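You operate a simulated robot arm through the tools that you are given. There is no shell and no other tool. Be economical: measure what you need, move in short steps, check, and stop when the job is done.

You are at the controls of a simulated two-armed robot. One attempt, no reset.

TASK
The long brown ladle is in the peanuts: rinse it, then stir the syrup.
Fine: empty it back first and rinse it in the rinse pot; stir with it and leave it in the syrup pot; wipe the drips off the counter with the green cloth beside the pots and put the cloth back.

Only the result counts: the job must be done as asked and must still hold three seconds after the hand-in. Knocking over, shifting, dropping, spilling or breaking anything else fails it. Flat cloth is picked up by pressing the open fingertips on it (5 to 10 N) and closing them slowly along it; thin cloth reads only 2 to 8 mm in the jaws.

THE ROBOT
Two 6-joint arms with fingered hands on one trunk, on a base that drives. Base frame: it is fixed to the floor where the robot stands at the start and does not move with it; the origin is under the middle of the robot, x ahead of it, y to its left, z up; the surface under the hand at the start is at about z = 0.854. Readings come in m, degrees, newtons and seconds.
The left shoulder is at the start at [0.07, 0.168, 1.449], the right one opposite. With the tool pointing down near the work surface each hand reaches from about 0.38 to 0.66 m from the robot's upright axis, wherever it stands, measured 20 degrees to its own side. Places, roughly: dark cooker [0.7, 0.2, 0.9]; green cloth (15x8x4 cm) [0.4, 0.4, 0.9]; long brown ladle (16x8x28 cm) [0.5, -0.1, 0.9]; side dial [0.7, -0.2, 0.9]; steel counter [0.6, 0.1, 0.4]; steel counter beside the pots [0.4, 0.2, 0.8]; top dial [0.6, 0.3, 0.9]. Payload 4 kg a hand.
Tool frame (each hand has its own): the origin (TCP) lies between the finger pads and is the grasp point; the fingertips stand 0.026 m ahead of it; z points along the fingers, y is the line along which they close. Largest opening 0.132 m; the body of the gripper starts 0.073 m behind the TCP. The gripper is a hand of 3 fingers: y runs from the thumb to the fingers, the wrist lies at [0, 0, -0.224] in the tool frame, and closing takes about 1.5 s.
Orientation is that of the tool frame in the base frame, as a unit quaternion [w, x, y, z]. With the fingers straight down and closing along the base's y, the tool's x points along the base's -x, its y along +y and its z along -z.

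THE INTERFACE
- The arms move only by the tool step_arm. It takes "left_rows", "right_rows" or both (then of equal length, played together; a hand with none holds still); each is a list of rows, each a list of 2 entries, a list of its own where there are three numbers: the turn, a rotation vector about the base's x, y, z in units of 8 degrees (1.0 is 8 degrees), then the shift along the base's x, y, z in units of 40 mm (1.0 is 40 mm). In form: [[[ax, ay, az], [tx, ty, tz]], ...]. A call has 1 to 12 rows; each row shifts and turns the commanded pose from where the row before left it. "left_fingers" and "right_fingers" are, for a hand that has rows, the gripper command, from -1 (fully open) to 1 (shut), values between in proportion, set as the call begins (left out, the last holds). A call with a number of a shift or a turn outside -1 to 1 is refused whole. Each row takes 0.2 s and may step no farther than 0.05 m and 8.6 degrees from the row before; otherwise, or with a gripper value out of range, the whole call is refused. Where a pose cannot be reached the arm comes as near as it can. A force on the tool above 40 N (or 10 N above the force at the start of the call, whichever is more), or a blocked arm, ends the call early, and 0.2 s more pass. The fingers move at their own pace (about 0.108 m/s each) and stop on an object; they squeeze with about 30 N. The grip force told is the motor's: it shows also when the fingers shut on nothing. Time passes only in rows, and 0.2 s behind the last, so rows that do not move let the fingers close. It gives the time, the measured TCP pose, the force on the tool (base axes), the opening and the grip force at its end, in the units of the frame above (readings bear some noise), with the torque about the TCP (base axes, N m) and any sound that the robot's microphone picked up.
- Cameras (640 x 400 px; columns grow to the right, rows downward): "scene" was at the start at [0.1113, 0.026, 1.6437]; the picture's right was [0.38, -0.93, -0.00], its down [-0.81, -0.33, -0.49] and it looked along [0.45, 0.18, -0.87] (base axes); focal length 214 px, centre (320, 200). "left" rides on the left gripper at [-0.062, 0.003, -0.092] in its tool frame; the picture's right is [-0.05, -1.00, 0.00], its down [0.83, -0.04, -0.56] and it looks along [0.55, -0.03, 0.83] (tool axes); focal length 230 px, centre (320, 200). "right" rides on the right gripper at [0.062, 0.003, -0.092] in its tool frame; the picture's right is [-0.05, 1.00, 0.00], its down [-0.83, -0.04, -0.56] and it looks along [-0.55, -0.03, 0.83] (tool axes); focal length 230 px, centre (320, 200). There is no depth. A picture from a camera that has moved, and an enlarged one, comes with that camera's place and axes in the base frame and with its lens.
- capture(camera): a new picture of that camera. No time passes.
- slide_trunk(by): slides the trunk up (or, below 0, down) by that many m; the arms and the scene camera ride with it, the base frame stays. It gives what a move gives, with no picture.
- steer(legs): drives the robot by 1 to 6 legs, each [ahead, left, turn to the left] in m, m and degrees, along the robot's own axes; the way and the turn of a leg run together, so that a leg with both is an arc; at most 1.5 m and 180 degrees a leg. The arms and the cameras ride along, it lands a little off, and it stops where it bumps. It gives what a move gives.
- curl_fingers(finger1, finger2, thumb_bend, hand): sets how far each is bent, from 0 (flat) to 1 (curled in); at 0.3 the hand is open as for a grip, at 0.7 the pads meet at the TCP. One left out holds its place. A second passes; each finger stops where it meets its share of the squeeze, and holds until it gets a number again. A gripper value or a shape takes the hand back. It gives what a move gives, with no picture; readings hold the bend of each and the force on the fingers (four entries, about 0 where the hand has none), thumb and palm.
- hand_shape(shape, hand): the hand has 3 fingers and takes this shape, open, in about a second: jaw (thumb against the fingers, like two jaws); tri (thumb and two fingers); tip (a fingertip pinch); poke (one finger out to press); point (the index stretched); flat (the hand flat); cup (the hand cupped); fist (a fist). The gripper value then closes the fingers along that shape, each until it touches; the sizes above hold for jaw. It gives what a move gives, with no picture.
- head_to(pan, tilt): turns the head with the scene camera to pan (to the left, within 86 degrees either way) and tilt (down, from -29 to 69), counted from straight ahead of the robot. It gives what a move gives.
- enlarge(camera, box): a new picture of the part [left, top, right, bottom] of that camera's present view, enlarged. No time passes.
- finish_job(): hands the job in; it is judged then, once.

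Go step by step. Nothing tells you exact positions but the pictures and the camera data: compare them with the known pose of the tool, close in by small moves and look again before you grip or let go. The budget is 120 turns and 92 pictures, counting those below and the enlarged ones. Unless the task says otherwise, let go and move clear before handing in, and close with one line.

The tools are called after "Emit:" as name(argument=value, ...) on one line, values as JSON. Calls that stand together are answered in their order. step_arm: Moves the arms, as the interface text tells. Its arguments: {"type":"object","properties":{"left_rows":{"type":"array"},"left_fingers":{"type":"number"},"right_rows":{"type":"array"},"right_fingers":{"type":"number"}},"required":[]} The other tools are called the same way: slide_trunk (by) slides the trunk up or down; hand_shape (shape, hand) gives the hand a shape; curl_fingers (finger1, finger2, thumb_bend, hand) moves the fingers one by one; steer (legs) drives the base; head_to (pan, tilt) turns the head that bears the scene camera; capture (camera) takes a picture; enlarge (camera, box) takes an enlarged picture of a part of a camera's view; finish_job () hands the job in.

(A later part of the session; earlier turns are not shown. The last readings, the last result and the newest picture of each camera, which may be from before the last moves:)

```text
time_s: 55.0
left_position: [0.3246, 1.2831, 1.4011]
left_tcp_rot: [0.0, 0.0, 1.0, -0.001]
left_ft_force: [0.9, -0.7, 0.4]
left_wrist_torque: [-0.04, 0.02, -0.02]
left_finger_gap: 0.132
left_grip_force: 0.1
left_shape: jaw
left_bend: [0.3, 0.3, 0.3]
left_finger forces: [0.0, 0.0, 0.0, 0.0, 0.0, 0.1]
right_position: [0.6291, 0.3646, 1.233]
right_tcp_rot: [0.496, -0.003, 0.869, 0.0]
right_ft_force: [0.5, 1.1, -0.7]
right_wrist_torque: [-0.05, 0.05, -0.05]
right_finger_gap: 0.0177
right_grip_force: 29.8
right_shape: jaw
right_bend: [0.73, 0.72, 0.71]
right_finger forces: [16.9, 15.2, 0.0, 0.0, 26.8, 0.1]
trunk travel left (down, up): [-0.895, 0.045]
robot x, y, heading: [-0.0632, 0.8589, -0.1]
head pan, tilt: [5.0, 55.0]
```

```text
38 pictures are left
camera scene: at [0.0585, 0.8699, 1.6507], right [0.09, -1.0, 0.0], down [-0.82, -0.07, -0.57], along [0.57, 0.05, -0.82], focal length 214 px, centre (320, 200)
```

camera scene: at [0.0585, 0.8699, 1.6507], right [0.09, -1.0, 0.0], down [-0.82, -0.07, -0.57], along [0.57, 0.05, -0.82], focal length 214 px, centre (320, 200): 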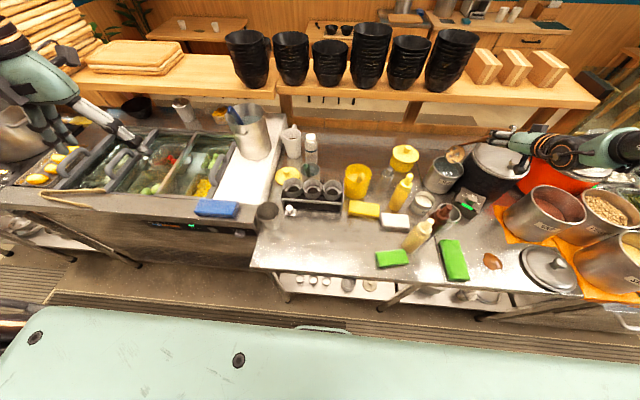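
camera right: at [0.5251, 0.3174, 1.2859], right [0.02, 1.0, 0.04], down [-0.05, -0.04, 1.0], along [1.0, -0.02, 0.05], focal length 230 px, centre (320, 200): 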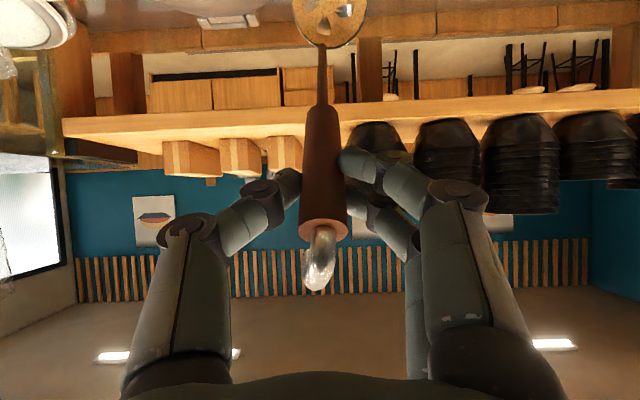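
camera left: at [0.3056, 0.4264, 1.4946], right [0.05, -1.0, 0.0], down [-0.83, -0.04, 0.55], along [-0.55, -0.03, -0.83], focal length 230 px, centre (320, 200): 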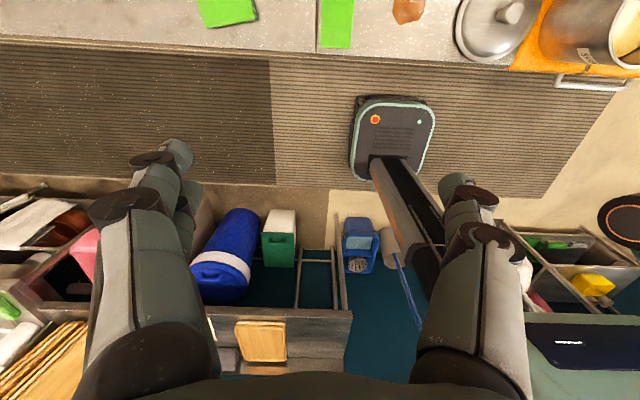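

No limit now. I'll lower the ladle into the rinse pot slowly.

Emit:
step_arm(right_rows=[[[0, 0, 0], [0, -0.05, -0.4]], [[0, 0, 0], [0, 0, -0.4]], [[0, 0, 0], [0, 0, -0.4]], [[0, 0, 0], [0, 0, -0.3]], [[0, 0, 0], [0, 0, 0]]])

Emit:
enlarge(camera="scene", box=[390, 120, 510, 210])

```text
time_s: 56.2
left_position: [0.3238, 1.2797, 1.4025]
left_tcp_rot: [0.0, 0.001, 1.0, 0.001]
left_ft_force: [-0.3, 0.6, -0.2]
left_wrist_torque: [0.0, 0.0, -0.02]
left_finger_gap: 0.1319
left_grip_force: 0.0
left_shape: jaw
left_bend: [0.3, 0.3, 0.3]
left_finger forces: [0.0, 0.0, 0.1, 0.0, 0.0, 0.0]
right_position: [0.6299, 0.3618, 1.171]
right_tcp_rot: [0.496, -0.002, 0.868, 0.002]
right_ft_force: [0.9, -0.4, -0.3]
right_wrist_torque: [-0.05, 0.06, 0.01]
right_finger_gap: 0.018
right_grip_force: 30.0
right_shape: jaw
right_bend: [0.73, 0.72, 0.71]
right_finger forces: [16.9, 15.0, 0.0, 0.0, 26.7, 0.0]
trunk travel left (down, up): [-0.895, 0.045]
robot x, y, heading: [-0.0622, 0.859, -0.0]
head pan, tilt: [5.0, 55.0]
```

```text
4.44 times, centred on (450, 165) of scene
camera zoom: at [0.0587, 0.8655, 1.6507], right [0.09, -1.0, 0.0], down [-0.82, -0.07, -0.57], along [0.57, 0.05, -0.82], focal length 953 px, centre (-258, 356)
```

zoom: 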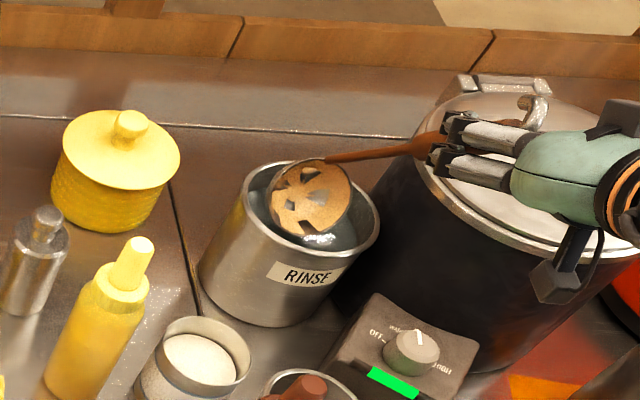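

The bowl is right over the opening. Going down into the water.

Emit:
step_arm(right_rows=[[[0, 0, 0], [0.05, -0.1, -0.35]], [[0, 0, 0], [0.05, -0.1, -0.35]], [[0, 0, 0], [0, 0, -0.35]], [[0, 0, 0], [0, 0, -0.35]], [[0, 0, 0], [0, 0, -0.3]], [[0, 0, 0], [0, 0, 0]]])

Emit:
enlarge(camera="scene", box=[390, 120, 510, 210])

```text
time_s: 57.6
left_position: [0.3238, 1.2789, 1.4023]
left_tcp_rot: [0.0, 0.0, 1.0, 0.001]
left_ft_force: [0.5, 0.0, 0.2]
left_wrist_torque: [0.04, 0.0, 0.0]
left_finger_gap: 0.132
left_grip_force: 0.0
left_shape: jaw
left_bend: [0.3, 0.3, 0.3]
left_finger forces: [0.0, 0.0, 0.0, 0.0, 0.0, 0.1]
right_position: [0.608, 0.3637, 1.1451]
right_tcp_rot: [0.495, -0.002, 0.869, 0.002]
right_ft_force: [-0.3, -0.4, -0.2]
right_wrist_torque: [-0.04, 0.04, -0.01]
right_finger_gap: 0.0178
right_grip_force: 30.0
right_shape: jaw
right_bend: [0.73, 0.72, 0.71]
right_finger forces: [16.8, 15.2, 0.0, 0.0, 26.8, 0.0]
right hand out of reach, approached as far as the arm can: row 1, 2, 3, 4, 5
trunk travel left (down, up): [-0.895, 0.045]
robot x, y, heading: [-0.0643, 0.8614, -0.0]
head pan, tilt: [5.0, 55.0]
```

```text
4.44 times, centred on (450, 165) of scene
camera zoom: at [0.0586, 0.8655, 1.6507], right [0.09, -1.0, 0.0], down [-0.82, -0.07, -0.57], along [0.57, 0.05, -0.82], focal length 953 px, centre (-258, 356)
```

zoom: 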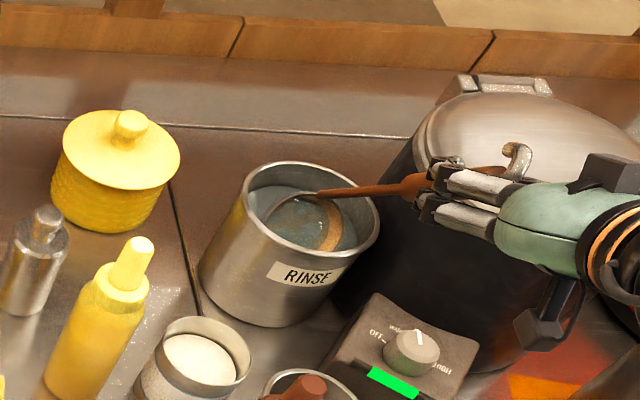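

The bowl is half in the water and the arm is at its far limit. I'll creep the base forward 2.5 cm and lower the trunk 4 cm instead.

Emit:
steer(legs=[[0.025, 0, 0]])

Emit:
slide_trunk(by=-0.035)

Emit:
enlarge(camera="scene", box=[390, 120, 510, 210])

```text
time_s: 58.4
left_position: [0.3427, 1.2792, 1.405]
left_tcp_rot: [0.002, 0.001, 1.0, 0.0]
left_ft_force: [-0.6, 0.8, 0.4]
left_wrist_torque: [0.05, -0.09, -0.02]
left_finger_gap: 0.1318
left_grip_force: 0.0
left_shape: jaw
left_bend: [0.3, 0.3, 0.3]
left_finger forces: [0.0, 0.0, 0.0, 0.0, 0.0, 0.1]
right_position: [0.6276, 0.3637, 1.149]
right_tcp_rot: [0.498, -0.001, 0.867, 0.002]
right_ft_force: [0.0, -0.2, -0.8]
right_wrist_torque: [0.0, 0.06, -0.01]
right_finger_gap: 0.0178
right_grip_force: 30.2
right_shape: jaw
right_bend: [0.73, 0.72, 0.71]
right_finger forces: [17.2, 15.2, 0.0, 0.0, 26.8, 0.1]
trunk travel left (down, up): [-0.895, 0.045]
robot x, y, heading: [-0.0403, 0.8561, -0.1]
head pan, tilt: [5.0, 55.0]
```

```text
time_s: 59.2
left_position: [0.347, 1.2793, 1.3683]
left_tcp_rot: [0.0, 0.001, 1.0, 0.001]
left_ft_force: [0.0, -0.3, -0.1]
left_wrist_torque: [0.0, -0.01, 0.04]
left_finger_gap: 0.1319
left_grip_force: 0.1
left_shape: jaw
left_bend: [0.3, 0.3, 0.3]
left_finger forces: [0.0, 0.1, 0.0, 0.0, 0.0, 0.1]
right_position: [0.631, 0.3619, 1.1117]
right_tcp_rot: [0.495, -0.001, 0.869, 0.001]
right_ft_force: [0.0, 0.4, -0.8]
right_wrist_torque: [0.02, 0.08, -0.03]
right_finger_gap: 0.018
right_grip_force: 30.2
right_shape: jaw
right_bend: [0.73, 0.72, 0.71]
right_finger forces: [17.1, 15.2, 0.0, 0.1, 26.7, 0.1]
trunk travel left (down, up): [-0.86, 0.08]
robot x, y, heading: [-0.0415, 0.8549, 0.1]
head pan, tilt: [5.0, 55.0]
```

```text
4.44 times, centred on (450, 165) of scene
camera zoom: at [0.0807, 0.8651, 1.6159], right [0.09, -1.0, 0.0], down [-0.82, -0.07, -0.57], along [0.57, 0.05, -0.82], focal length 953 px, centre (-258, 356)
```

zoom: 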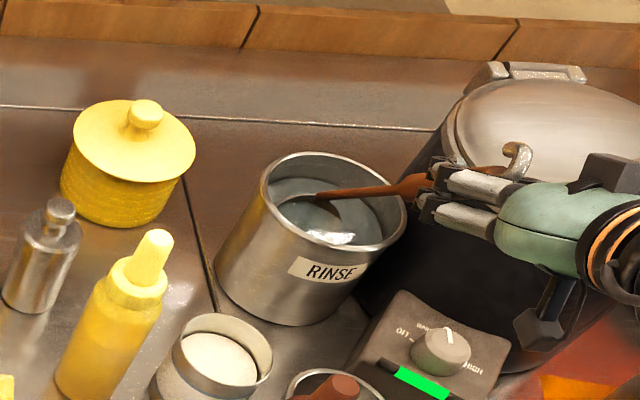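

The bowl is fully under water. I'll swish it in small circles.

Emit:
step_arm(right_rows=[[[0, 0, 0], [0.25, 0, 0]], [[0, 0, 0], [-0.25, 0.25, 0]], [[0, 0, 0], [-0.25, -0.25, 0]], [[0, 0, 0], [0.25, -0.25, 0]], [[0, 0, 0], [0.25, 0.25, 0]], [[0, 0, 0], [-0.25, 0.25, 0]], [[0, 0, 0], [-0.25, -0.25, 0]], [[0, 0, 0], [0.25, -0.25, 0]], [[0, 0, 0], [0.25, 0.25, 0]], [[0, 0, 0], [-0.25, 0.25, 0]], [[0, 0, 0], [0, -0.25, 0]], [[0, 0, 0], [0, 0, 0]]])

Emit:
step_arm(right_rows=[[[0, 0, 0], [0, 0, 0.3]], [[0, 0, 0], [0, 0, -0.3]], [[0, 0, 0], [0.25, 0, 0]], [[0, 0, 0], [-0.25, 0.25, 0]], [[0, 0, 0], [-0.25, -0.25, 0]], [[0, 0, 0], [0.25, -0.25, 0]], [[0, 0, 0], [0.25, 0.25, 0]], [[0, 0, 0], [-0.25, 0.25, 0]], [[0, 0, 0], [-0.25, -0.25, 0]], [[0, 0, 0], [0.25, -0.25, 0]], [[0, 0, 0], [0, 0.25, 0]], [[0, 0, 0], [0, 0, 0]]])

Emit:
slide_trunk(by=0.075)

Emit:
enlarge(camera="scene", box=[390, 120, 510, 210])

```text
time_s: 61.8
left_position: [0.3495, 1.278, 1.3678]
left_tcp_rot: [0.0, 0.001, 1.0, 0.0]
left_ft_force: [0.6, -0.6, 0.0]
left_wrist_torque: [-0.01, 0.03, -0.01]
left_finger_gap: 0.1321
left_grip_force: 0.1
left_shape: jaw
left_bend: [0.3, 0.3, 0.3]
left_finger forces: [0.1, 0.0, 0.0, 0.0, 0.0, 0.0]
right_position: [0.6312, 0.3648, 1.1126]
right_tcp_rot: [0.494, -0.002, 0.869, 0.002]
right_ft_force: [0.2, -0.2, -1.4]
right_wrist_torque: [0.0, 0.1, 0.01]
right_finger_gap: 0.018
right_grip_force: 30.4
right_shape: jaw
right_bend: [0.73, 0.72, 0.71]
right_finger forces: [17.2, 15.5, 0.0, 0.0, 27.2, 0.0]
right hand out of reach, approached as far as the arm can: row 1
trunk travel left (down, up): [-0.86, 0.08]
robot x, y, heading: [-0.0367, 0.8598, -0.1]
head pan, tilt: [5.0, 55.0]
```

```text
time_s: 64.4
left_position: [0.3479, 1.2793, 1.3678]
left_tcp_rot: [0.0, 0.001, 1.0, 0.002]
left_ft_force: [0.4, 0.5, 1.4]
left_wrist_torque: [-0.02, -0.01, -0.02]
left_finger_gap: 0.1318
left_grip_force: 0.0
left_shape: jaw
left_bend: [0.3, 0.3, 0.3]
left_finger forces: [0.1, 0.0, 0.1, 0.0, 0.0, 0.0]
right_position: [0.6274, 0.3636, 1.1139]
right_tcp_rot: [0.495, -0.001, 0.869, 0.001]
right_ft_force: [-0.1, -0.2, -0.9]
right_wrist_torque: [0.01, 0.12, 0.01]
right_finger_gap: 0.018
right_grip_force: 29.8
right_shape: jaw
right_bend: [0.73, 0.72, 0.71]
right_finger forces: [17.2, 15.4, 0.0, 0.1, 27.1, 0.0]
trunk travel left (down, up): [-0.86, 0.08]
robot x, y, heading: [-0.0399, 0.8582, 0.1]
head pan, tilt: [5.0, 55.0]
```

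```text
time_s: 65.5
left_position: [0.3497, 1.2801, 1.4428]
left_tcp_rot: [0.0, 0.002, 1.0, 0.001]
left_ft_force: [-0.4, -0.2, -0.1]
left_wrist_torque: [0.02, -0.01, 0.02]
left_finger_gap: 0.132
left_grip_force: 0.1
left_shape: jaw
left_bend: [0.3, 0.3, 0.3]
left_finger forces: [0.0, 0.0, 0.1, 0.1, 0.1, 0.0]
right_position: [0.6283, 0.3645, 1.1908]
right_tcp_rot: [0.495, -0.001, 0.869, 0.002]
right_ft_force: [0.1, 0.7, -1.2]
right_wrist_torque: [0.0, 0.11, 0.03]
right_finger_gap: 0.0181
right_grip_force: 29.8
right_shape: jaw
right_bend: [0.73, 0.72, 0.71]
right_finger forces: [17.2, 15.4, 0.0, 0.1, 27.1, 0.0]
trunk travel left (down, up): [-0.935, 0.005]
robot x, y, heading: [-0.0397, 0.8564, -0.3]
head pan, tilt: [5.0, 55.0]
```

```text
4.44 times, centred on (450, 165) of scene
camera zoom: at [0.0834, 0.8653, 1.6907], right [0.09, -1.0, 0.0], down [-0.82, -0.07, -0.57], along [0.57, 0.05, -0.82], focal length 953 px, centre (-258, 356)
```

zoom: 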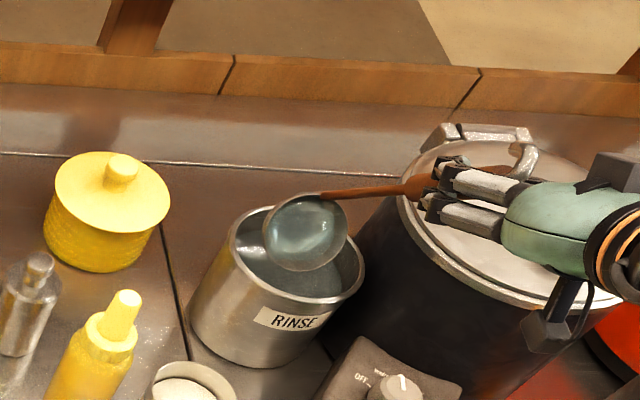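

The ladle is rinsed but holds water, so I'll let it drain over the rinse pot.

Emit:
step_arm(right_rows=[[[0, 0, 0], [0, 0, 0]], [[0, 0, 0], [0, 0, 0]], [[0, 0, 0], [0, 0, 0]], [[0, 0, 0], [0, 0, 0]], [[0, 0, 0], [0, 0, 0]], [[0, 0, 0], [0, 0, 0]], [[0, 0, 0], [0, 0, 0]], [[0, 0, 0], [0, 0, 0]], [[0, 0, 0], [0, 0, 0]], [[0, 0, 0], [0, 0, 0]], [[0, 0, 0], [0, 0, 0]], [[0, 0, 0], [0, 0, 0]]])

Emit:
enlarge(camera="scene", box=[390, 120, 510, 210])

```text
time_s: 68.1
left_position: [0.3498, 1.2784, 1.4426]
left_tcp_rot: [0.0, 0.001, 1.0, 0.001]
left_ft_force: [1.2, 0.3, -0.3]
left_wrist_torque: [0.01, 0.01, 0.04]
left_finger_gap: 0.1316
left_grip_force: 0.0
left_shape: jaw
left_bend: [0.3, 0.3, 0.3]
left_finger forces: [0.0, 0.0, 0.1, 0.0, 0.0, 0.0]
right_position: [0.6281, 0.3646, 1.1901]
right_tcp_rot: [0.494, -0.001, 0.869, 0.002]
right_ft_force: [0.9, -0.1, 0.0]
right_wrist_torque: [-0.01, 0.09, 0.04]
right_finger_gap: 0.0179
right_grip_force: 29.9
right_shape: jaw
right_bend: [0.73, 0.72, 0.71]
right_finger forces: [17.2, 15.4, 0.0, 0.0, 27.2, 0.0]
trunk travel left (down, up): [-0.935, 0.005]
robot x, y, heading: [-0.04, 0.8571, -0.2]
head pan, tilt: [5.0, 55.0]
```

```text
4.44 times, centred on (450, 165) of scene
camera zoom: at [0.0832, 0.8651, 1.6907], right [0.09, -1.0, 0.0], down [-0.82, -0.07, -0.57], along [0.57, 0.05, -0.82], focal length 953 px, centre (-258, 356)
```

zoom: 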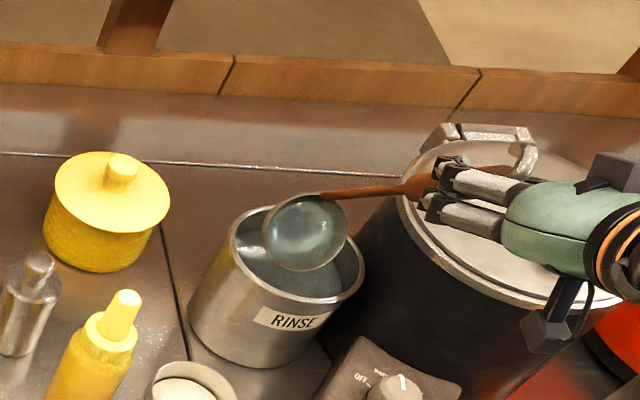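

The bowl still holds water, so I'll tip it back into the rinse pot by rolling the ladle while keeping the bowl above the pot.

Emit:
step_arm(right_rows=[[[-1, 0, 0], [0.04, 0.56, 0.04]], [[-1, 0, 0], [0.04, 0.56, -0.05]], [[-1, 0, 0], [0.04, 0.56, -0.13]], [[0, 0, 0], [0, 0, 0]]])

Emit:
enlarge(camera="scene", box=[390, 120, 510, 210])

```text
time_s: 69.1
left_position: [0.3483, 1.2773, 1.444]
left_tcp_rot: [0.0, 0.0, 1.0, 0.001]
left_ft_force: [-0.3, -0.8, -0.3]
left_wrist_torque: [-0.02, 0.0, 0.0]
left_finger_gap: 0.132
left_grip_force: 0.0
left_shape: jaw
left_bend: [0.3, 0.3, 0.3]
left_finger forces: [0.1, 0.0, 0.0, 0.0, 0.0, 0.1]
right_position: [0.6087, 0.4071, 1.1947]
right_tcp_rot: [0.484, -0.104, 0.85, -0.179]
right_ft_force: [-0.7, 0.7, -1.3]
right_wrist_torque: [0.06, 0.09, 0.01]
right_finger_gap: 0.0179
right_grip_force: 30.5
right_shape: jaw
right_bend: [0.73, 0.72, 0.71]
right_finger forces: [17.4, 15.5, 0.0, 0.0, 26.9, 0.0]
right hand out of reach, approached as far as the arm can: row 2, 3
trunk travel left (down, up): [-0.935, 0.005]
robot x, y, heading: [-0.0382, 0.8563, 0.2]
head pan, tilt: [5.0, 55.0]
```

```text
4.44 times, centred on (450, 165) of scene
camera zoom: at [0.0825, 0.8638, 1.6908], right [0.09, -1.0, 0.0], down [-0.82, -0.07, -0.57], along [0.57, 0.05, -0.82], focal length 953 px, centre (-258, 356)
```

zoom: 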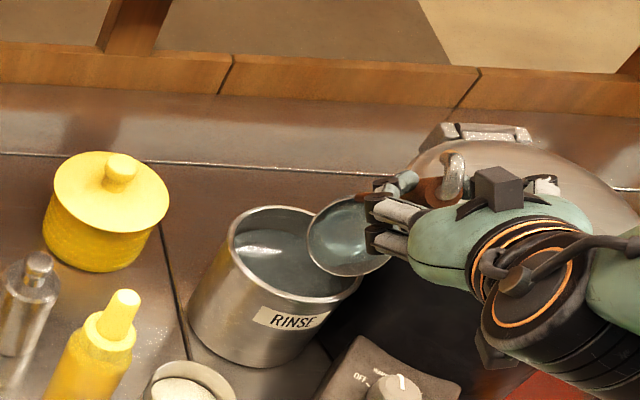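

The arm hit a limit and the bowl drifted right. I'll shift the base left to recentre it over the pot.

Emit:
steer(legs=[[0, 0.05, 0]])

Emit:
step_arm(right_rows=[[[0, 0, 0], [0.2, 0, 0.1]], [[0, 0, 0], [0, 0, 0]]])

Emit:
enlarge(camera="scene", box=[390, 120, 510, 210])

```text
time_s: 70.0
left_position: [0.3486, 1.3166, 1.4462]
left_tcp_rot: [0.0, 0.001, 1.0, 0.005]
left_ft_force: [0.4, -1.4, -1.0]
left_wrist_torque: [0.06, -0.01, -0.02]
left_finger_gap: 0.1319
left_grip_force: 0.0
left_shape: jaw
left_bend: [0.3, 0.3, 0.3]
left_finger forces: [0.0, 0.1, 0.0, 0.0, 0.0, 0.0]
right_position: [0.6082, 0.4461, 1.192]
right_tcp_rot: [0.484, -0.103, 0.852, -0.174]
right_ft_force: [-0.6, -0.4, -0.7]
right_wrist_torque: [0.03, 0.01, 0.05]
right_finger_gap: 0.0178
right_grip_force: 29.9
right_shape: jaw
right_bend: [0.73, 0.72, 0.71]
right_finger forces: [17.5, 15.5, 0.1, 0.0, 26.9, 0.0]
trunk travel left (down, up): [-0.935, 0.005]
robot x, y, heading: [-0.0394, 0.9088, 0.0]
head pan, tilt: [5.0, 55.0]
```

```text
time_s: 70.6
left_position: [0.3498, 1.3269, 1.4434]
left_tcp_rot: [0.001, 0.001, 1.0, 0.002]
left_ft_force: [-0.8, -0.8, 0.1]
left_wrist_torque: [0.05, -0.03, -0.03]
left_finger_gap: 0.1317
left_grip_force: 0.1
left_shape: jaw
left_bend: [0.3, 0.3, 0.3]
left_finger forces: [0.0, 0.0, 0.1, 0.0, 0.0, 0.0]
right_position: [0.6139, 0.452, 1.1997]
right_tcp_rot: [0.484, -0.104, 0.851, -0.177]
right_ft_force: [-0.1, 0.1, -0.5]
right_wrist_torque: [0.05, 0.07, 0.02]
right_finger_gap: 0.0179
right_grip_force: 30.6
right_shape: jaw
right_bend: [0.73, 0.72, 0.71]
right_finger forces: [17.5, 15.5, 0.1, 0.1, 26.9, 0.0]
right hand out of reach, approached as far as the arm can: row 1
trunk travel left (down, up): [-0.935, 0.005]
robot x, y, heading: [-0.0366, 0.9113, -0.4]
head pan, tilt: [5.0, 55.0]
```

```text
4.44 times, centred on (450, 165) of scene
camera zoom: at [0.0833, 0.913, 1.6907], right [0.09, -1.0, 0.0], down [-0.82, -0.07, -0.57], along [0.57, 0.05, -0.82], focal length 953 px, centre (-258, 356)
```

zoom: 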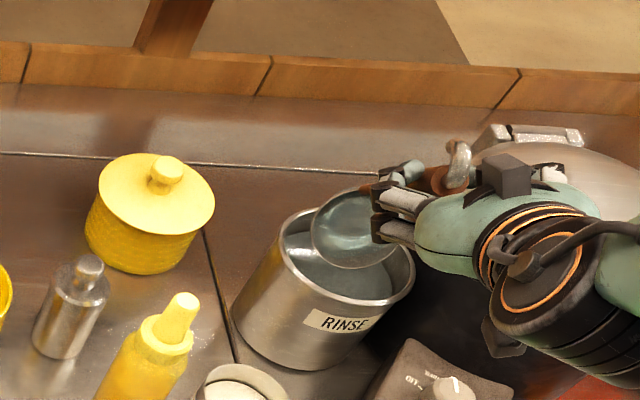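

The bowl is centred but still holds water. I'll tilt it another 16°, using the base for the sideways compensation.

Emit:
step_arm(right_rows=[[[-0.5, 0, 0], [0.1, 0, -0.05]], [[-0.5, 0, 0], [0.1, 0, -0.05]], [[0, 0, 0], [0, 0, 0]]])

Emit:
steer(legs=[[0, 0.035, 0]])

Emit:
step_arm(right_rows=[[[-0.5, 0, 0], [0.1, 0, -0.08]], [[-0.5, 0, 0], [0.1, 0, -0.08]], [[-0.5, 0, 0], [0, 0, -0.08]], [[0, 0, 0], [0, 0, 0]]])

Emit:
enlarge(camera="scene", box=[390, 120, 510, 210])

```text
time_s: 71.4
left_position: [0.349, 1.3278, 1.4431]
left_tcp_rot: [0.001, 0.002, 1.0, 0.001]
left_ft_force: [0.4, 1.1, -0.2]
left_wrist_torque: [0.0, -0.01, -0.02]
left_finger_gap: 0.1317
left_grip_force: 0.0
left_shape: jaw
left_bend: [0.3, 0.3, 0.3]
left_finger forces: [0.0, 0.0, 0.0, 0.1, 0.1, 0.0]
right_position: [0.6097, 0.4401, 1.2031]
right_tcp_rot: [0.475, -0.136, 0.836, -0.239]
right_ft_force: [0.0, -0.4, -0.6]
right_wrist_torque: [0.04, 0.07, 0.01]
right_finger_gap: 0.0182
right_grip_force: 30.0
right_shape: jaw
right_bend: [0.73, 0.72, 0.71]
right_finger forces: [17.6, 15.6, 0.0, 0.0, 26.9, 0.1]
right hand out of reach, approached as far as the arm can: row 1, 2
trunk travel left (down, up): [-0.935, 0.005]
robot x, y, heading: [-0.0394, 0.9117, -0.1]
head pan, tilt: [5.0, 55.0]
```

```text
time_s: 72.3
left_position: [0.3494, 1.3547, 1.4468]
left_tcp_rot: [0.0, 0.001, 1.0, 0.005]
left_ft_force: [0.3, -1.3, 0.2]
left_wrist_torque: [0.08, 0.01, 0.02]
left_finger_gap: 0.132
left_grip_force: 0.1
left_shape: jaw
left_bend: [0.3, 0.3, 0.3]
left_finger forces: [0.0, 0.0, 0.1, 0.0, 0.0, 0.1]
right_position: [0.6114, 0.4687, 1.1996]
right_tcp_rot: [0.476, -0.135, 0.837, -0.234]
right_ft_force: [-0.7, -0.3, -1.5]
right_wrist_torque: [0.03, 0.08, 0.07]
right_finger_gap: 0.0179
right_grip_force: 29.5
right_shape: jaw
right_bend: [0.73, 0.72, 0.71]
right_finger forces: [17.4, 15.6, 0.0, 0.0, 26.9, 0.1]
trunk travel left (down, up): [-0.935, 0.005]
robot x, y, heading: [-0.0359, 0.943, 0.0]
head pan, tilt: [5.0, 55.0]
```

```text
time_s: 73.3
left_position: [0.35, 1.3651, 1.4425]
left_tcp_rot: [0.0, 0.002, 1.0, 0.001]
left_ft_force: [-0.2, 1.1, 0.5]
left_wrist_torque: [-0.03, -0.02, 0.03]
left_finger_gap: 0.1319
left_grip_force: 0.0
left_shape: jaw
left_bend: [0.3, 0.3, 0.3]
left_finger forces: [0.1, 0.0, 0.0, 0.0, 0.0, 0.0]
right_position: [0.6023, 0.4606, 1.2042]
right_tcp_rot: [0.459, -0.188, 0.806, -0.323]
right_ft_force: [0.1, 0.8, -1.2]
right_wrist_torque: [0.05, 0.08, -0.04]
right_finger_gap: 0.0181
right_grip_force: 30.3
right_shape: jaw
right_bend: [0.73, 0.72, 0.71]
right_finger forces: [17.4, 15.6, 0.0, 0.1, 26.9, 0.1]
right hand out of reach, approached as far as the arm can: row 1, 2, 3
trunk travel left (down, up): [-0.935, 0.005]
robot x, y, heading: [-0.0397, 0.9447, -0.1]
head pan, tilt: [5.0, 55.0]
```

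```text
4.44 times, centred on (450, 165) of scene
camera zoom: at [0.0833, 0.9531, 1.6907], right [0.08, -1.0, 0.0], down [-0.82, -0.07, -0.57], along [0.57, 0.05, -0.82], focal length 953 px, centre (-258, 356)
```

zoom: 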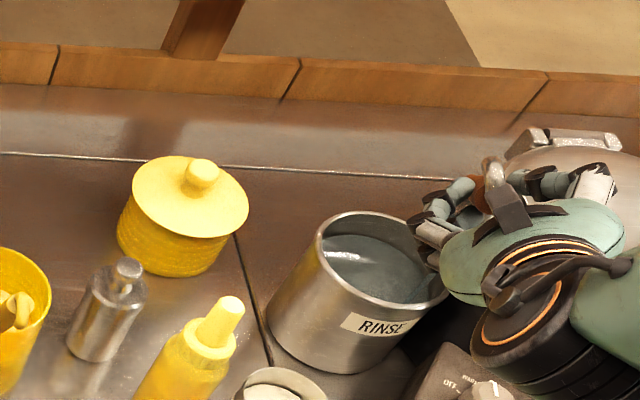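

The bowl has slid toward the near rim. I'll recentre with the base (forward and left) and check with the hand camera.

Emit:
steer(legs=[[0.04, 0.02, 0]])

Emit:
capture(camera="right")

Emit:
enlarge(camera="scene", box=[390, 120, 510, 210])

```text
time_s: 74.2
left_position: [0.3781, 1.3792, 1.4468]
left_tcp_rot: [0.005, 0.002, 1.0, 0.003]
left_ft_force: [-1.3, -0.3, -0.1]
left_wrist_torque: [0.05, -0.07, -0.04]
left_finger_gap: 0.1318
left_grip_force: 0.1
left_shape: jaw
left_bend: [0.3, 0.3, 0.3]
left_finger forces: [0.0, 0.0, 0.0, 0.0, 0.0, 0.1]
right_position: [0.6318, 0.4739, 1.2054]
right_tcp_rot: [0.462, -0.184, 0.806, -0.321]
right_ft_force: [-0.6, -0.1, -0.7]
right_wrist_torque: [0.04, 0.03, 0.05]
right_finger_gap: 0.018
right_grip_force: 29.9
right_shape: jaw
right_bend: [0.73, 0.72, 0.71]
right_finger forces: [17.6, 15.7, 0.1, 0.1, 26.9, 0.0]
trunk travel left (down, up): [-0.935, 0.005]
robot x, y, heading: [-0.0008, 0.96, -0.3]
head pan, tilt: [5.0, 55.0]
```

```text
29 pictures are left
camera right: at [0.5213, 0.4716, 1.1987], right [0.03, 0.76, -0.65], down [-0.06, 0.66, 0.75], along [1.0, 0.02, 0.06], focal length 230 px, centre (320, 200)
```

right: 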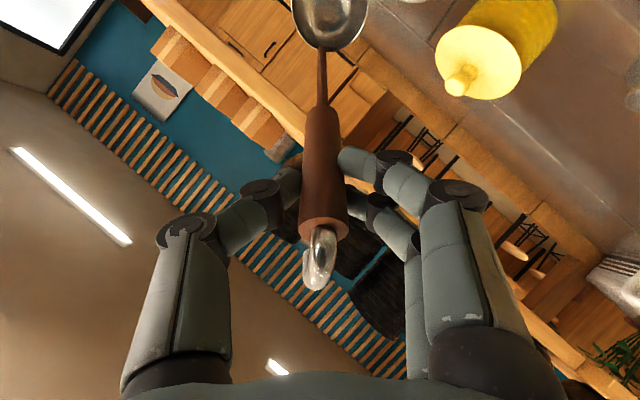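

```text
4.44 times, centred on (450, 165) of scene
camera zoom: at [0.1098, 0.9649, 1.6918], right [0.08, -1.0, 0.0], down [-0.81, -0.07, -0.58], along [0.58, 0.05, -0.81], focal length 953 px, centre (-258, 356)
```

zoom: 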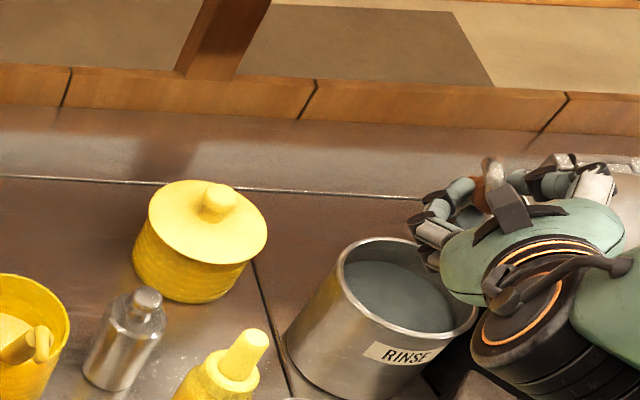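

Emit:
enlarge(camera="right", box=[260, 0, 420, 100])

```text
4.00 times, centred on (340, 50) of right
camera zoom: at [0.5213, 0.4716, 1.1987], right [0.03, 0.76, -0.65], down [-0.06, 0.66, 0.75], along [1.0, 0.02, 0.06], focal length 920 px, centre (240, 800)
```

zoom: 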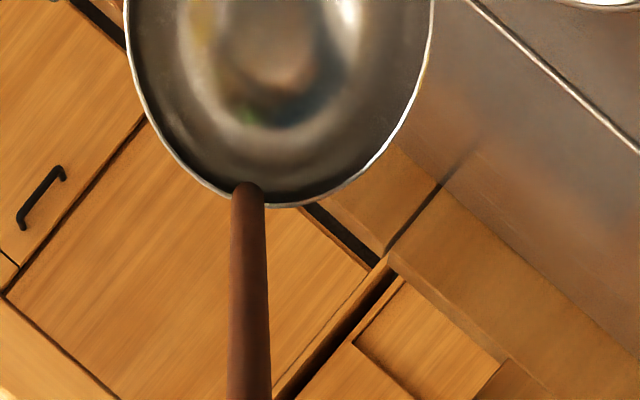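

The bowl is clean, empty steel: rinsed. I'll roll it back upright and raise it high for the trip to the syrup.

Emit:
step_arm(right_rows=[[[0.92, 0, 0], [-0.06, -0.49, 0.7]], [[0.92, 0, 0], [-0.06, -0.49, 0.7]], [[0.92, 0, 0], [-0.06, -0.49, 0.7]], [[0.92, 0, 0], [-0.06, -0.49, 0.6]], [[0.92, 0, 0], [-0.06, -0.49, 0.5]], [[0.92, 0, 0], [-0.06, -0.49, 0.4]], [[0, 0, 0], [0, 0, 0]]])

Emit:
capture(camera="scene")

```text
time_s: 75.8
left_position: [0.3893, 1.3832, 1.4437]
left_tcp_rot: [0.0, 0.002, 1.0, 0.001]
left_ft_force: [-0.2, -0.9, 0.4]
left_wrist_torque: [0.0, 0.0, -0.03]
left_finger_gap: 0.1319
left_grip_force: 0.1
left_shape: jaw
left_bend: [0.3, 0.3, 0.3]
left_finger forces: [0.0, 0.1, 0.1, 0.0, 0.0, 0.1]
right_position: [0.6242, 0.3735, 1.3231]
right_tcp_rot: [0.479, -0.022, 0.876, -0.051]
right_ft_force: [-0.4, -0.3, 0.5]
right_wrist_torque: [0.02, 0.1, 0.01]
right_finger_gap: 0.0177
right_grip_force: 29.9
right_shape: jaw
right_bend: [0.73, 0.72, 0.71]
right_finger forces: [16.9, 14.9, 0.0, 0.0, 26.6, 0.0]
right hand out of reach, approached as far as the arm can: row 5, 6
trunk travel left (down, up): [-0.935, 0.005]
robot x, y, heading: [-0.0002, 0.9609, -0.1]
head pan, tilt: [5.0, 55.0]
```

```text
26 pictures are left
camera scene: at [0.1231, 0.9706, 1.6907], right [0.08, -1.0, 0.0], down [-0.82, -0.07, -0.57], along [0.57, 0.05, -0.82], focal length 214 px, centre (320, 200)
```

scene: 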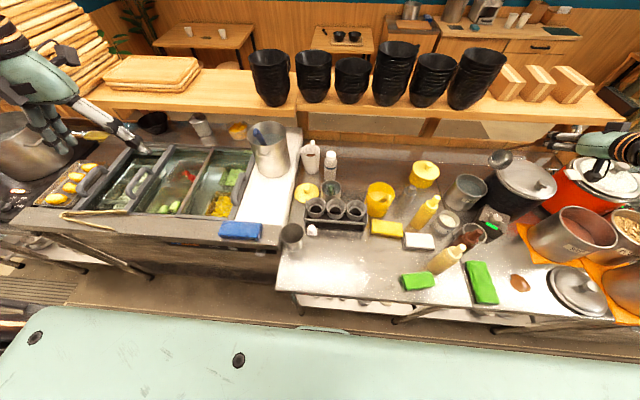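

I'll back off slightly, turn right 30° so the ladle sweeps clear of the cooker, and then drive toward the syrup pot.

Emit:
steer(legs=[[-0.085, 0, 0], [0, 0, -30], [0.18, -0.312, 0]])

Emit:
capture(camera="scene")

```text
time_s: 80.2
left_position: [0.4647, 0.7848, 1.4419]
left_tcp_rot: [0.001, 0.254, 0.967, -0.001]
left_ft_force: [0.3, -0.6, -0.5]
left_wrist_torque: [-0.04, 0.0, -0.02]
left_finger_gap: 0.1318
left_grip_force: 0.1
left_shape: jaw
left_bend: [0.3, 0.3, 0.3]
left_finger forces: [0.0, 0.0, 0.1, 0.0, 0.0, 0.0]
right_position: [0.1733, -0.2098, 1.326]
right_tcp_rot: [0.45, 0.204, 0.852, -0.173]
right_ft_force: [-0.4, 0.4, -0.7]
right_wrist_torque: [0.03, 0.05, 0.0]
right_finger_gap: 0.0177
right_grip_force: 30.5
right_shape: jaw
right_bend: [0.73, 0.72, 0.71]
right_finger forces: [16.3, 15.0, 0.0, 0.0, 26.4, 0.0]
trunk travel left (down, up): [-0.935, 0.005]
robot x, y, heading: [-0.0778, 0.6049, -29.6]
head pan, tilt: [5.0, 55.0]
```

```text
25 pictures are left
camera scene: at [0.0302, 0.5571, 1.6909], right [-0.42, -0.91, 0.0], down [-0.74, 0.34, -0.57], along [0.52, -0.24, -0.82], focal length 214 px, centre (320, 200)
```

scene: 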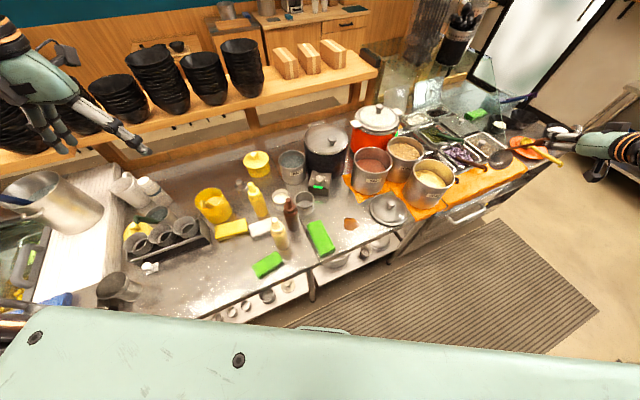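

The bowl is at (0.28, -0.26) and the syrup pot at (0.375, -0.125). I'll shift base and arm left to line up above it.

Emit:
steer(legs=[[0.01, 0.07, 0]])

Emit:
step_arm(right_rows=[[[0, 0, 0], [0.4, 0.65, -0.2]], [[0, 0, 0], [0.4, 0.65, -0.2]], [[0, 0, 0], [0.35, 0.6, -0.2]], [[0, 0, 0], [0, 0, 0]]])

Emit:
enlarge(camera="scene", box=[360, 110, 520, 230])

```text
time_s: 81.2
left_position: [0.4997, 0.8216, 1.4486]
left_tcp_rot: [0.002, 0.257, 0.966, 0.007]
left_ft_force: [-0.1, -1.4, -0.2]
left_wrist_torque: [0.1, -0.05, 0.0]
left_finger_gap: 0.1318
left_grip_force: 0.0
left_shape: jaw
left_bend: [0.3, 0.3, 0.3]
left_finger forces: [0.0, 0.0, 0.0, 0.1, 0.0, 0.0]
right_position: [0.2053, -0.1718, 1.3188]
right_tcp_rot: [0.452, 0.208, 0.851, -0.167]
right_ft_force: [-0.3, -0.7, -1.4]
right_wrist_torque: [0.05, 0.01, 0.1]
right_finger_gap: 0.0181
right_grip_force: 30.5
right_shape: jaw
right_bend: [0.73, 0.72, 0.71]
right_finger forces: [16.1, 15.0, 0.0, 0.1, 26.6, 0.0]
trunk travel left (down, up): [-0.935, 0.005]
robot x, y, heading: [-0.0324, 0.659, -29.8]
head pan, tilt: [5.0, 55.0]
```

```text
time_s: 82.2
left_position: [0.5096, 0.836, 1.4421]
left_tcp_rot: [0.0, 0.257, 0.967, 0.0]
left_ft_force: [0.2, -0.2, 0.1]
left_wrist_torque: [0.0, -0.05, -0.02]
left_finger_gap: 0.1317
left_grip_force: 0.0
left_shape: jaw
left_bend: [0.3, 0.3, 0.3]
left_finger forces: [0.0, 0.0, 0.1, 0.0, 0.1, 0.0]
right_position: [0.2627, -0.085, 1.3]
right_tcp_rot: [0.449, 0.204, 0.852, -0.174]
right_ft_force: [-0.1, 0.8, 0.1]
right_wrist_torque: [0.04, 0.04, -0.03]
right_finger_gap: 0.0178
right_grip_force: 29.9
right_shape: jaw
right_bend: [0.73, 0.72, 0.71]
right_finger forces: [16.6, 14.4, 0.0, 0.1, 26.5, 0.0]
trunk travel left (down, up): [-0.935, 0.005]
robot x, y, heading: [-0.0378, 0.6634, -29.6]
head pan, tilt: [5.0, 55.0]
```

```text
3.33 times, centred on (440, 170) of scene
camera zoom: at [0.0744, 0.6091, 1.6907], right [-0.42, -0.91, 0.0], down [-0.74, 0.34, -0.57], along [0.52, -0.24, -0.82], focal length 715 px, centre (-80, 300)
```

zoom: 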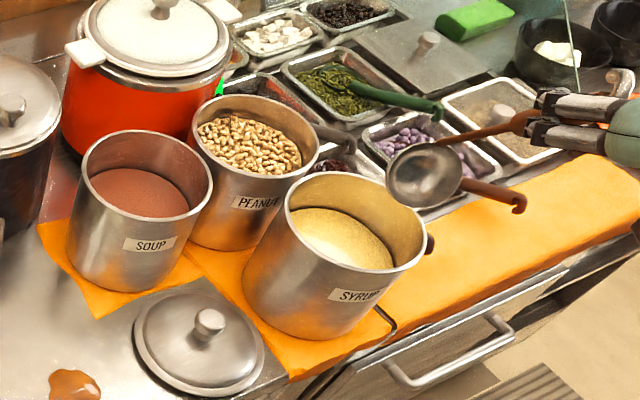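

The clean ladle is near the syrup; I'll shift it (+0.01, +0.026) and lower it to the rim for a check.

Emit:
step_arm(right_rows=[[[0, 0, 0], [0.13, 0.33, 0]], [[0, 0, 0], [0.12, 0.32, -0.3]], [[0, 0, 0], [0, 0, -0.6]], [[0, 0, 0], [0, 0, -0.6]], [[0, 0, 0], [0, 0, -0.5]], [[0, 0, 0], [0, 0, 0]]])

Emit:
enlarge(camera="scene", box=[380, 120, 500, 210])

```text
time_s: 83.6
left_position: [0.5082, 0.8345, 1.4435]
left_tcp_rot: [0.001, 0.257, 0.966, 0.002]
left_ft_force: [-0.1, -0.9, 0.1]
left_wrist_torque: [-0.02, 0.0, -0.01]
left_finger_gap: 0.1319
left_grip_force: 0.1
left_shape: jaw
left_bend: [0.3, 0.3, 0.3]
left_finger forces: [0.0, 0.1, 0.1, 0.0, 0.0, 0.0]
right_position: [0.2699, -0.0585, 1.2201]
right_tcp_rot: [0.45, 0.205, 0.852, -0.172]
right_ft_force: [0.6, -0.9, -0.5]
right_wrist_torque: [0.05, 0.1, -0.01]
right_finger_gap: 0.0178
right_grip_force: 29.8
right_shape: jaw
right_bend: [0.73, 0.72, 0.71]
right_finger forces: [16.5, 14.3, 0.1, 0.0, 26.4, 0.0]
trunk travel left (down, up): [-0.935, 0.005]
robot x, y, heading: [-0.0369, 0.662, -29.8]
head pan, tilt: [5.0, 55.0]
```

```text
4.44 times, centred on (440, 165) of scene
camera zoom: at [0.0722, 0.6067, 1.6908], right [-0.42, -0.91, 0.0], down [-0.74, 0.34, -0.57], along [0.52, -0.24, -0.82], focal length 953 px, centre (-213, 356)
```

zoom: 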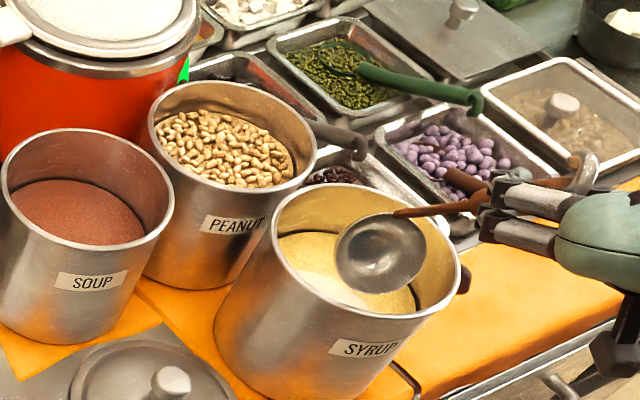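

The bowl is inside the opening. Lowering into the syrup.

Emit:
step_arm(right_rows=[[[0, 0, 0], [0.05, 0.1, -0.35]], [[0, 0, 0], [0.05, 0.1, -0.35]], [[0, 0, 0], [0, 0, -0.35]], [[0, 0, 0], [0, 0, -0.35]], [[0, 0, 0], [0, 0, -0.35]], [[0, 0, 0], [0, 0, 0]]])

Emit:
enlarge(camera="scene", box=[380, 120, 500, 210])

```text
time_s: 85.0
left_position: [0.5072, 0.8336, 1.443]
left_tcp_rot: [0.0, 0.258, 0.966, 0.001]
left_ft_force: [-0.6, 0.0, 0.0]
left_wrist_torque: [0.01, 0.02, 0.01]
left_finger_gap: 0.1317
left_grip_force: 0.0
left_shape: jaw
left_bend: [0.3, 0.3, 0.3]
left_finger forces: [0.0, 0.1, 0.0, 0.0, 0.0, 0.0]
right_position: [0.273, -0.0514, 1.1499]
right_tcp_rot: [0.45, 0.205, 0.852, -0.172]
right_ft_force: [0.2, 0.3, -0.8]
right_wrist_torque: [0.04, 0.06, 0.04]
right_finger_gap: 0.0176
right_grip_force: 29.8
right_shape: jaw
right_bend: [0.73, 0.72, 0.71]
right_finger forces: [16.6, 14.3, 0.0, 0.1, 26.3, 0.0]
trunk travel left (down, up): [-0.935, 0.005]
robot x, y, heading: [-0.0372, 0.6637, -29.7]
head pan, tilt: [5.0, 55.0]
```

```text
4.44 times, centred on (440, 165) of scene
camera zoom: at [0.072, 0.606, 1.6907], right [-0.42, -0.91, 0.0], down [-0.74, 0.34, -0.57], along [0.52, -0.24, -0.82], focal length 953 px, centre (-213, 356)
```

zoom: 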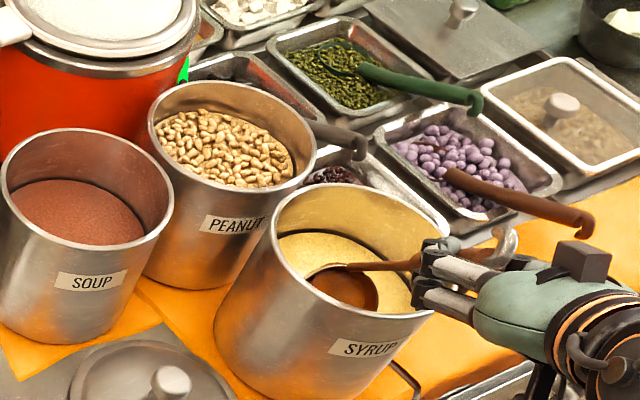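

It's touching the syrup in the middle of the pot. I'll dip deeper and stir in circles.

Emit:
step_arm(right_rows=[[[0, 0, 0], [0, 0, -0.35]], [[0, 0, 0], [0, 0, -0.35]], [[0, 0, 0], [0.45, 0, 0]], [[0, 0, 0], [-0.2, 0.4, 0]], [[0, 0, 0], [-0.5, 0, 0]], [[0, 0, 0], [-0.2, -0.4, 0]], [[0, 0, 0], [0.2, -0.4, 0]], [[0, 0, 0], [0.5, 0, 0]], [[0, 0, 0], [0.2, 0.4, 0]], [[0, 0, 0], [-0.2, 0.4, 0]], [[0, 0, 0], [-0.5, 0, 0]], [[0, 0, 0], [-0.2, -0.4, 0]]])

Emit:
step_arm(right_rows=[[[0, 0, 0], [0.2, -0.4, 0]], [[0, 0, 0], [0.5, 0, 0]], [[0, 0, 0], [0.2, 0.4, 0]], [[0, 0, 0], [-0.2, 0.4, 0]], [[0, 0, 0], [-0.5, 0, 0]], [[0, 0, 0], [-0.2, -0.4, 0]], [[0, 0, 0], [0.2, -0.4, 0]], [[0, 0, 0], [0.5, 0, 0]], [[0, 0, 0], [0.2, 0.4, 0]], [[0, 0, 0], [-0.2, 0.4, 0]], [[0, 0, 0], [-0.5, 0, 0]], [[0, 0, 0], [-0.2, -0.4, 0]]])

Emit:
step_arm(right_rows=[[[0, 0, 0], [0.2, -0.4, 0]], [[0, 0, 0], [0.5, 0, 0]], [[0, 0, 0], [0.2, 0.4, 0]], [[0, 0, 0], [-0.2, 0.4, 0]], [[0, 0, 0], [-0.5, 0, 0]], [[0, 0, 0], [-0.2, -0.4, 0]], [[0, 0, 0], [0.2, -0.4, 0]], [[0, 0, 0], [0.5, 0, 0]], [[0, 0, 0], [0.2, 0.4, 0]], [[0, 0, 0], [-0.45, 0, 0]], [[0, 0, 0], [0, 0, 0]]])

Emit:
enlarge(camera="scene", box=[380, 120, 500, 210])

```text
time_s: 87.6
left_position: [0.5072, 0.8317, 1.4441]
left_tcp_rot: [-0.001, 0.257, 0.966, 0.002]
left_ft_force: [-0.3, 0.6, 0.2]
left_wrist_torque: [0.0, 0.0, 0.01]
left_finger_gap: 0.1317
left_grip_force: 0.0
left_shape: jaw
left_bend: [0.3, 0.3, 0.3]
left_finger forces: [0.0, 0.0, 0.1, 0.0, 0.0, 0.0]
right_position: [0.2411, -0.0464, 1.1501]
right_tcp_rot: [0.451, 0.205, 0.851, -0.172]
right_ft_force: [-0.3, -1.0, -0.8]
right_wrist_torque: [0.03, -0.01, 0.0]
right_finger_gap: 0.0176
right_grip_force: 30.3
right_shape: jaw
right_bend: [0.73, 0.72, 0.71]
right_finger forces: [16.2, 14.4, 0.1, 0.0, 26.4, 0.0]
right hand out of reach, approached as far as the arm can: row 1, 2, 3
trunk travel left (down, up): [-0.935, 0.005]
robot x, y, heading: [-0.0338, 0.6583, -30.1]
head pan, tilt: [5.0, 55.0]
```

```text
time_s: 90.2
left_position: [0.5084, 0.8324, 1.4438]
left_tcp_rot: [0.0, 0.257, 0.966, 0.001]
left_ft_force: [0.1, 0.2, 0.0]
left_wrist_torque: [0.01, -0.02, 0.0]
left_finger_gap: 0.1319
left_grip_force: 0.1
left_shape: jaw
left_bend: [0.3, 0.3, 0.3]
left_finger forces: [0.0, 0.1, 0.1, 0.0, 0.0, 0.0]
right_position: [0.2436, -0.0455, 1.1524]
right_tcp_rot: [0.451, 0.205, 0.852, -0.171]
right_ft_force: [0.3, 0.0, -0.3]
right_wrist_torque: [0.04, 0.02, 0.0]
right_finger_gap: 0.0175
right_grip_force: 29.8
right_shape: jaw
right_bend: [0.73, 0.72, 0.71]
right_finger forces: [16.5, 14.3, 0.1, 0.0, 26.3, 0.0]
trunk travel left (down, up): [-0.935, 0.005]
robot x, y, heading: [-0.0393, 0.6583, -29.7]
head pan, tilt: [5.0, 55.0]
```

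```text
time_s: 92.6
left_position: [0.5081, 0.8323, 1.4427]
left_tcp_rot: [0.001, 0.257, 0.966, 0.002]
left_ft_force: [0.3, -0.1, -0.4]
left_wrist_torque: [-0.01, 0.02, -0.01]
left_finger_gap: 0.1321
left_grip_force: 0.0
left_shape: jaw
left_bend: [0.3, 0.3, 0.3]
left_finger forces: [0.0, 0.0, 0.1, 0.0, 0.0, 0.0]
right_position: [0.2601, -0.0467, 1.1499]
right_tcp_rot: [0.45, 0.205, 0.852, -0.172]
right_ft_force: [-0.2, 0.1, -1.1]
right_wrist_torque: [0.05, 0.05, -0.02]
right_finger_gap: 0.0175
right_grip_force: 29.8
right_shape: jaw
right_bend: [0.73, 0.72, 0.71]
right_finger forces: [16.6, 14.2, 0.0, 0.1, 26.3, 0.0]
trunk travel left (down, up): [-0.935, 0.005]
robot x, y, heading: [-0.0383, 0.6591, -29.9]
head pan, tilt: [5.0, 55.0]
```

```text
4.44 times, centred on (440, 165) of scene
camera zoom: at [0.0716, 0.6052, 1.6907], right [-0.42, -0.91, 0.0], down [-0.74, 0.34, -0.57], along [0.52, -0.24, -0.82], focal length 953 px, centre (-213, 356)
```

zoom: 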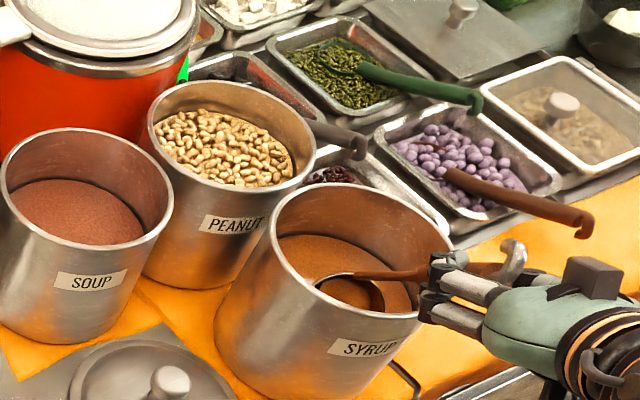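

The syrup has turned evenly brown, so it is stirred. I'll lower the ladle closer to the pot floor with the trunk before letting go.

Emit:
slide_trunk(by=-0.035)

Emit:
enlarge(camera="scene", box=[380, 120, 500, 210])

```text
time_s: 93.4
left_position: [0.5082, 0.8334, 1.4074]
left_tcp_rot: [0.001, 0.257, 0.967, 0.001]
left_ft_force: [0.2, 0.3, -0.1]
left_wrist_torque: [-0.01, 0.0, -0.02]
left_finger_gap: 0.1319
left_grip_force: 0.0
left_shape: jaw
left_bend: [0.3, 0.3, 0.3]
left_finger forces: [0.0, 0.0, 0.0, 0.1, 0.0, 0.1]
right_position: [0.2604, -0.0469, 1.1154]
right_tcp_rot: [0.449, 0.206, 0.852, -0.173]
right_ft_force: [-0.6, 0.4, -0.8]
right_wrist_torque: [0.02, 0.02, -0.01]
right_finger_gap: 0.0177
right_grip_force: 29.6
right_shape: jaw
right_bend: [0.73, 0.72, 0.71]
right_finger forces: [16.9, 14.3, 0.0, 0.0, 26.3, 0.0]
trunk travel left (down, up): [-0.9, 0.04]
robot x, y, heading: [-0.0387, 0.6587, -29.9]
head pan, tilt: [5.0, 55.0]
```

```text
4.44 times, centred on (440, 165) of scene
camera zoom: at [0.0729, 0.6059, 1.6556], right [-0.42, -0.91, 0.0], down [-0.74, 0.34, -0.57], along [0.52, -0.24, -0.82], focal length 953 px, centre (-213, 356)
```

zoom: 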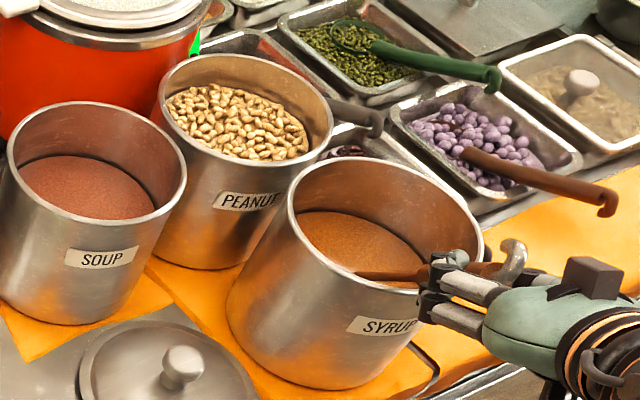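

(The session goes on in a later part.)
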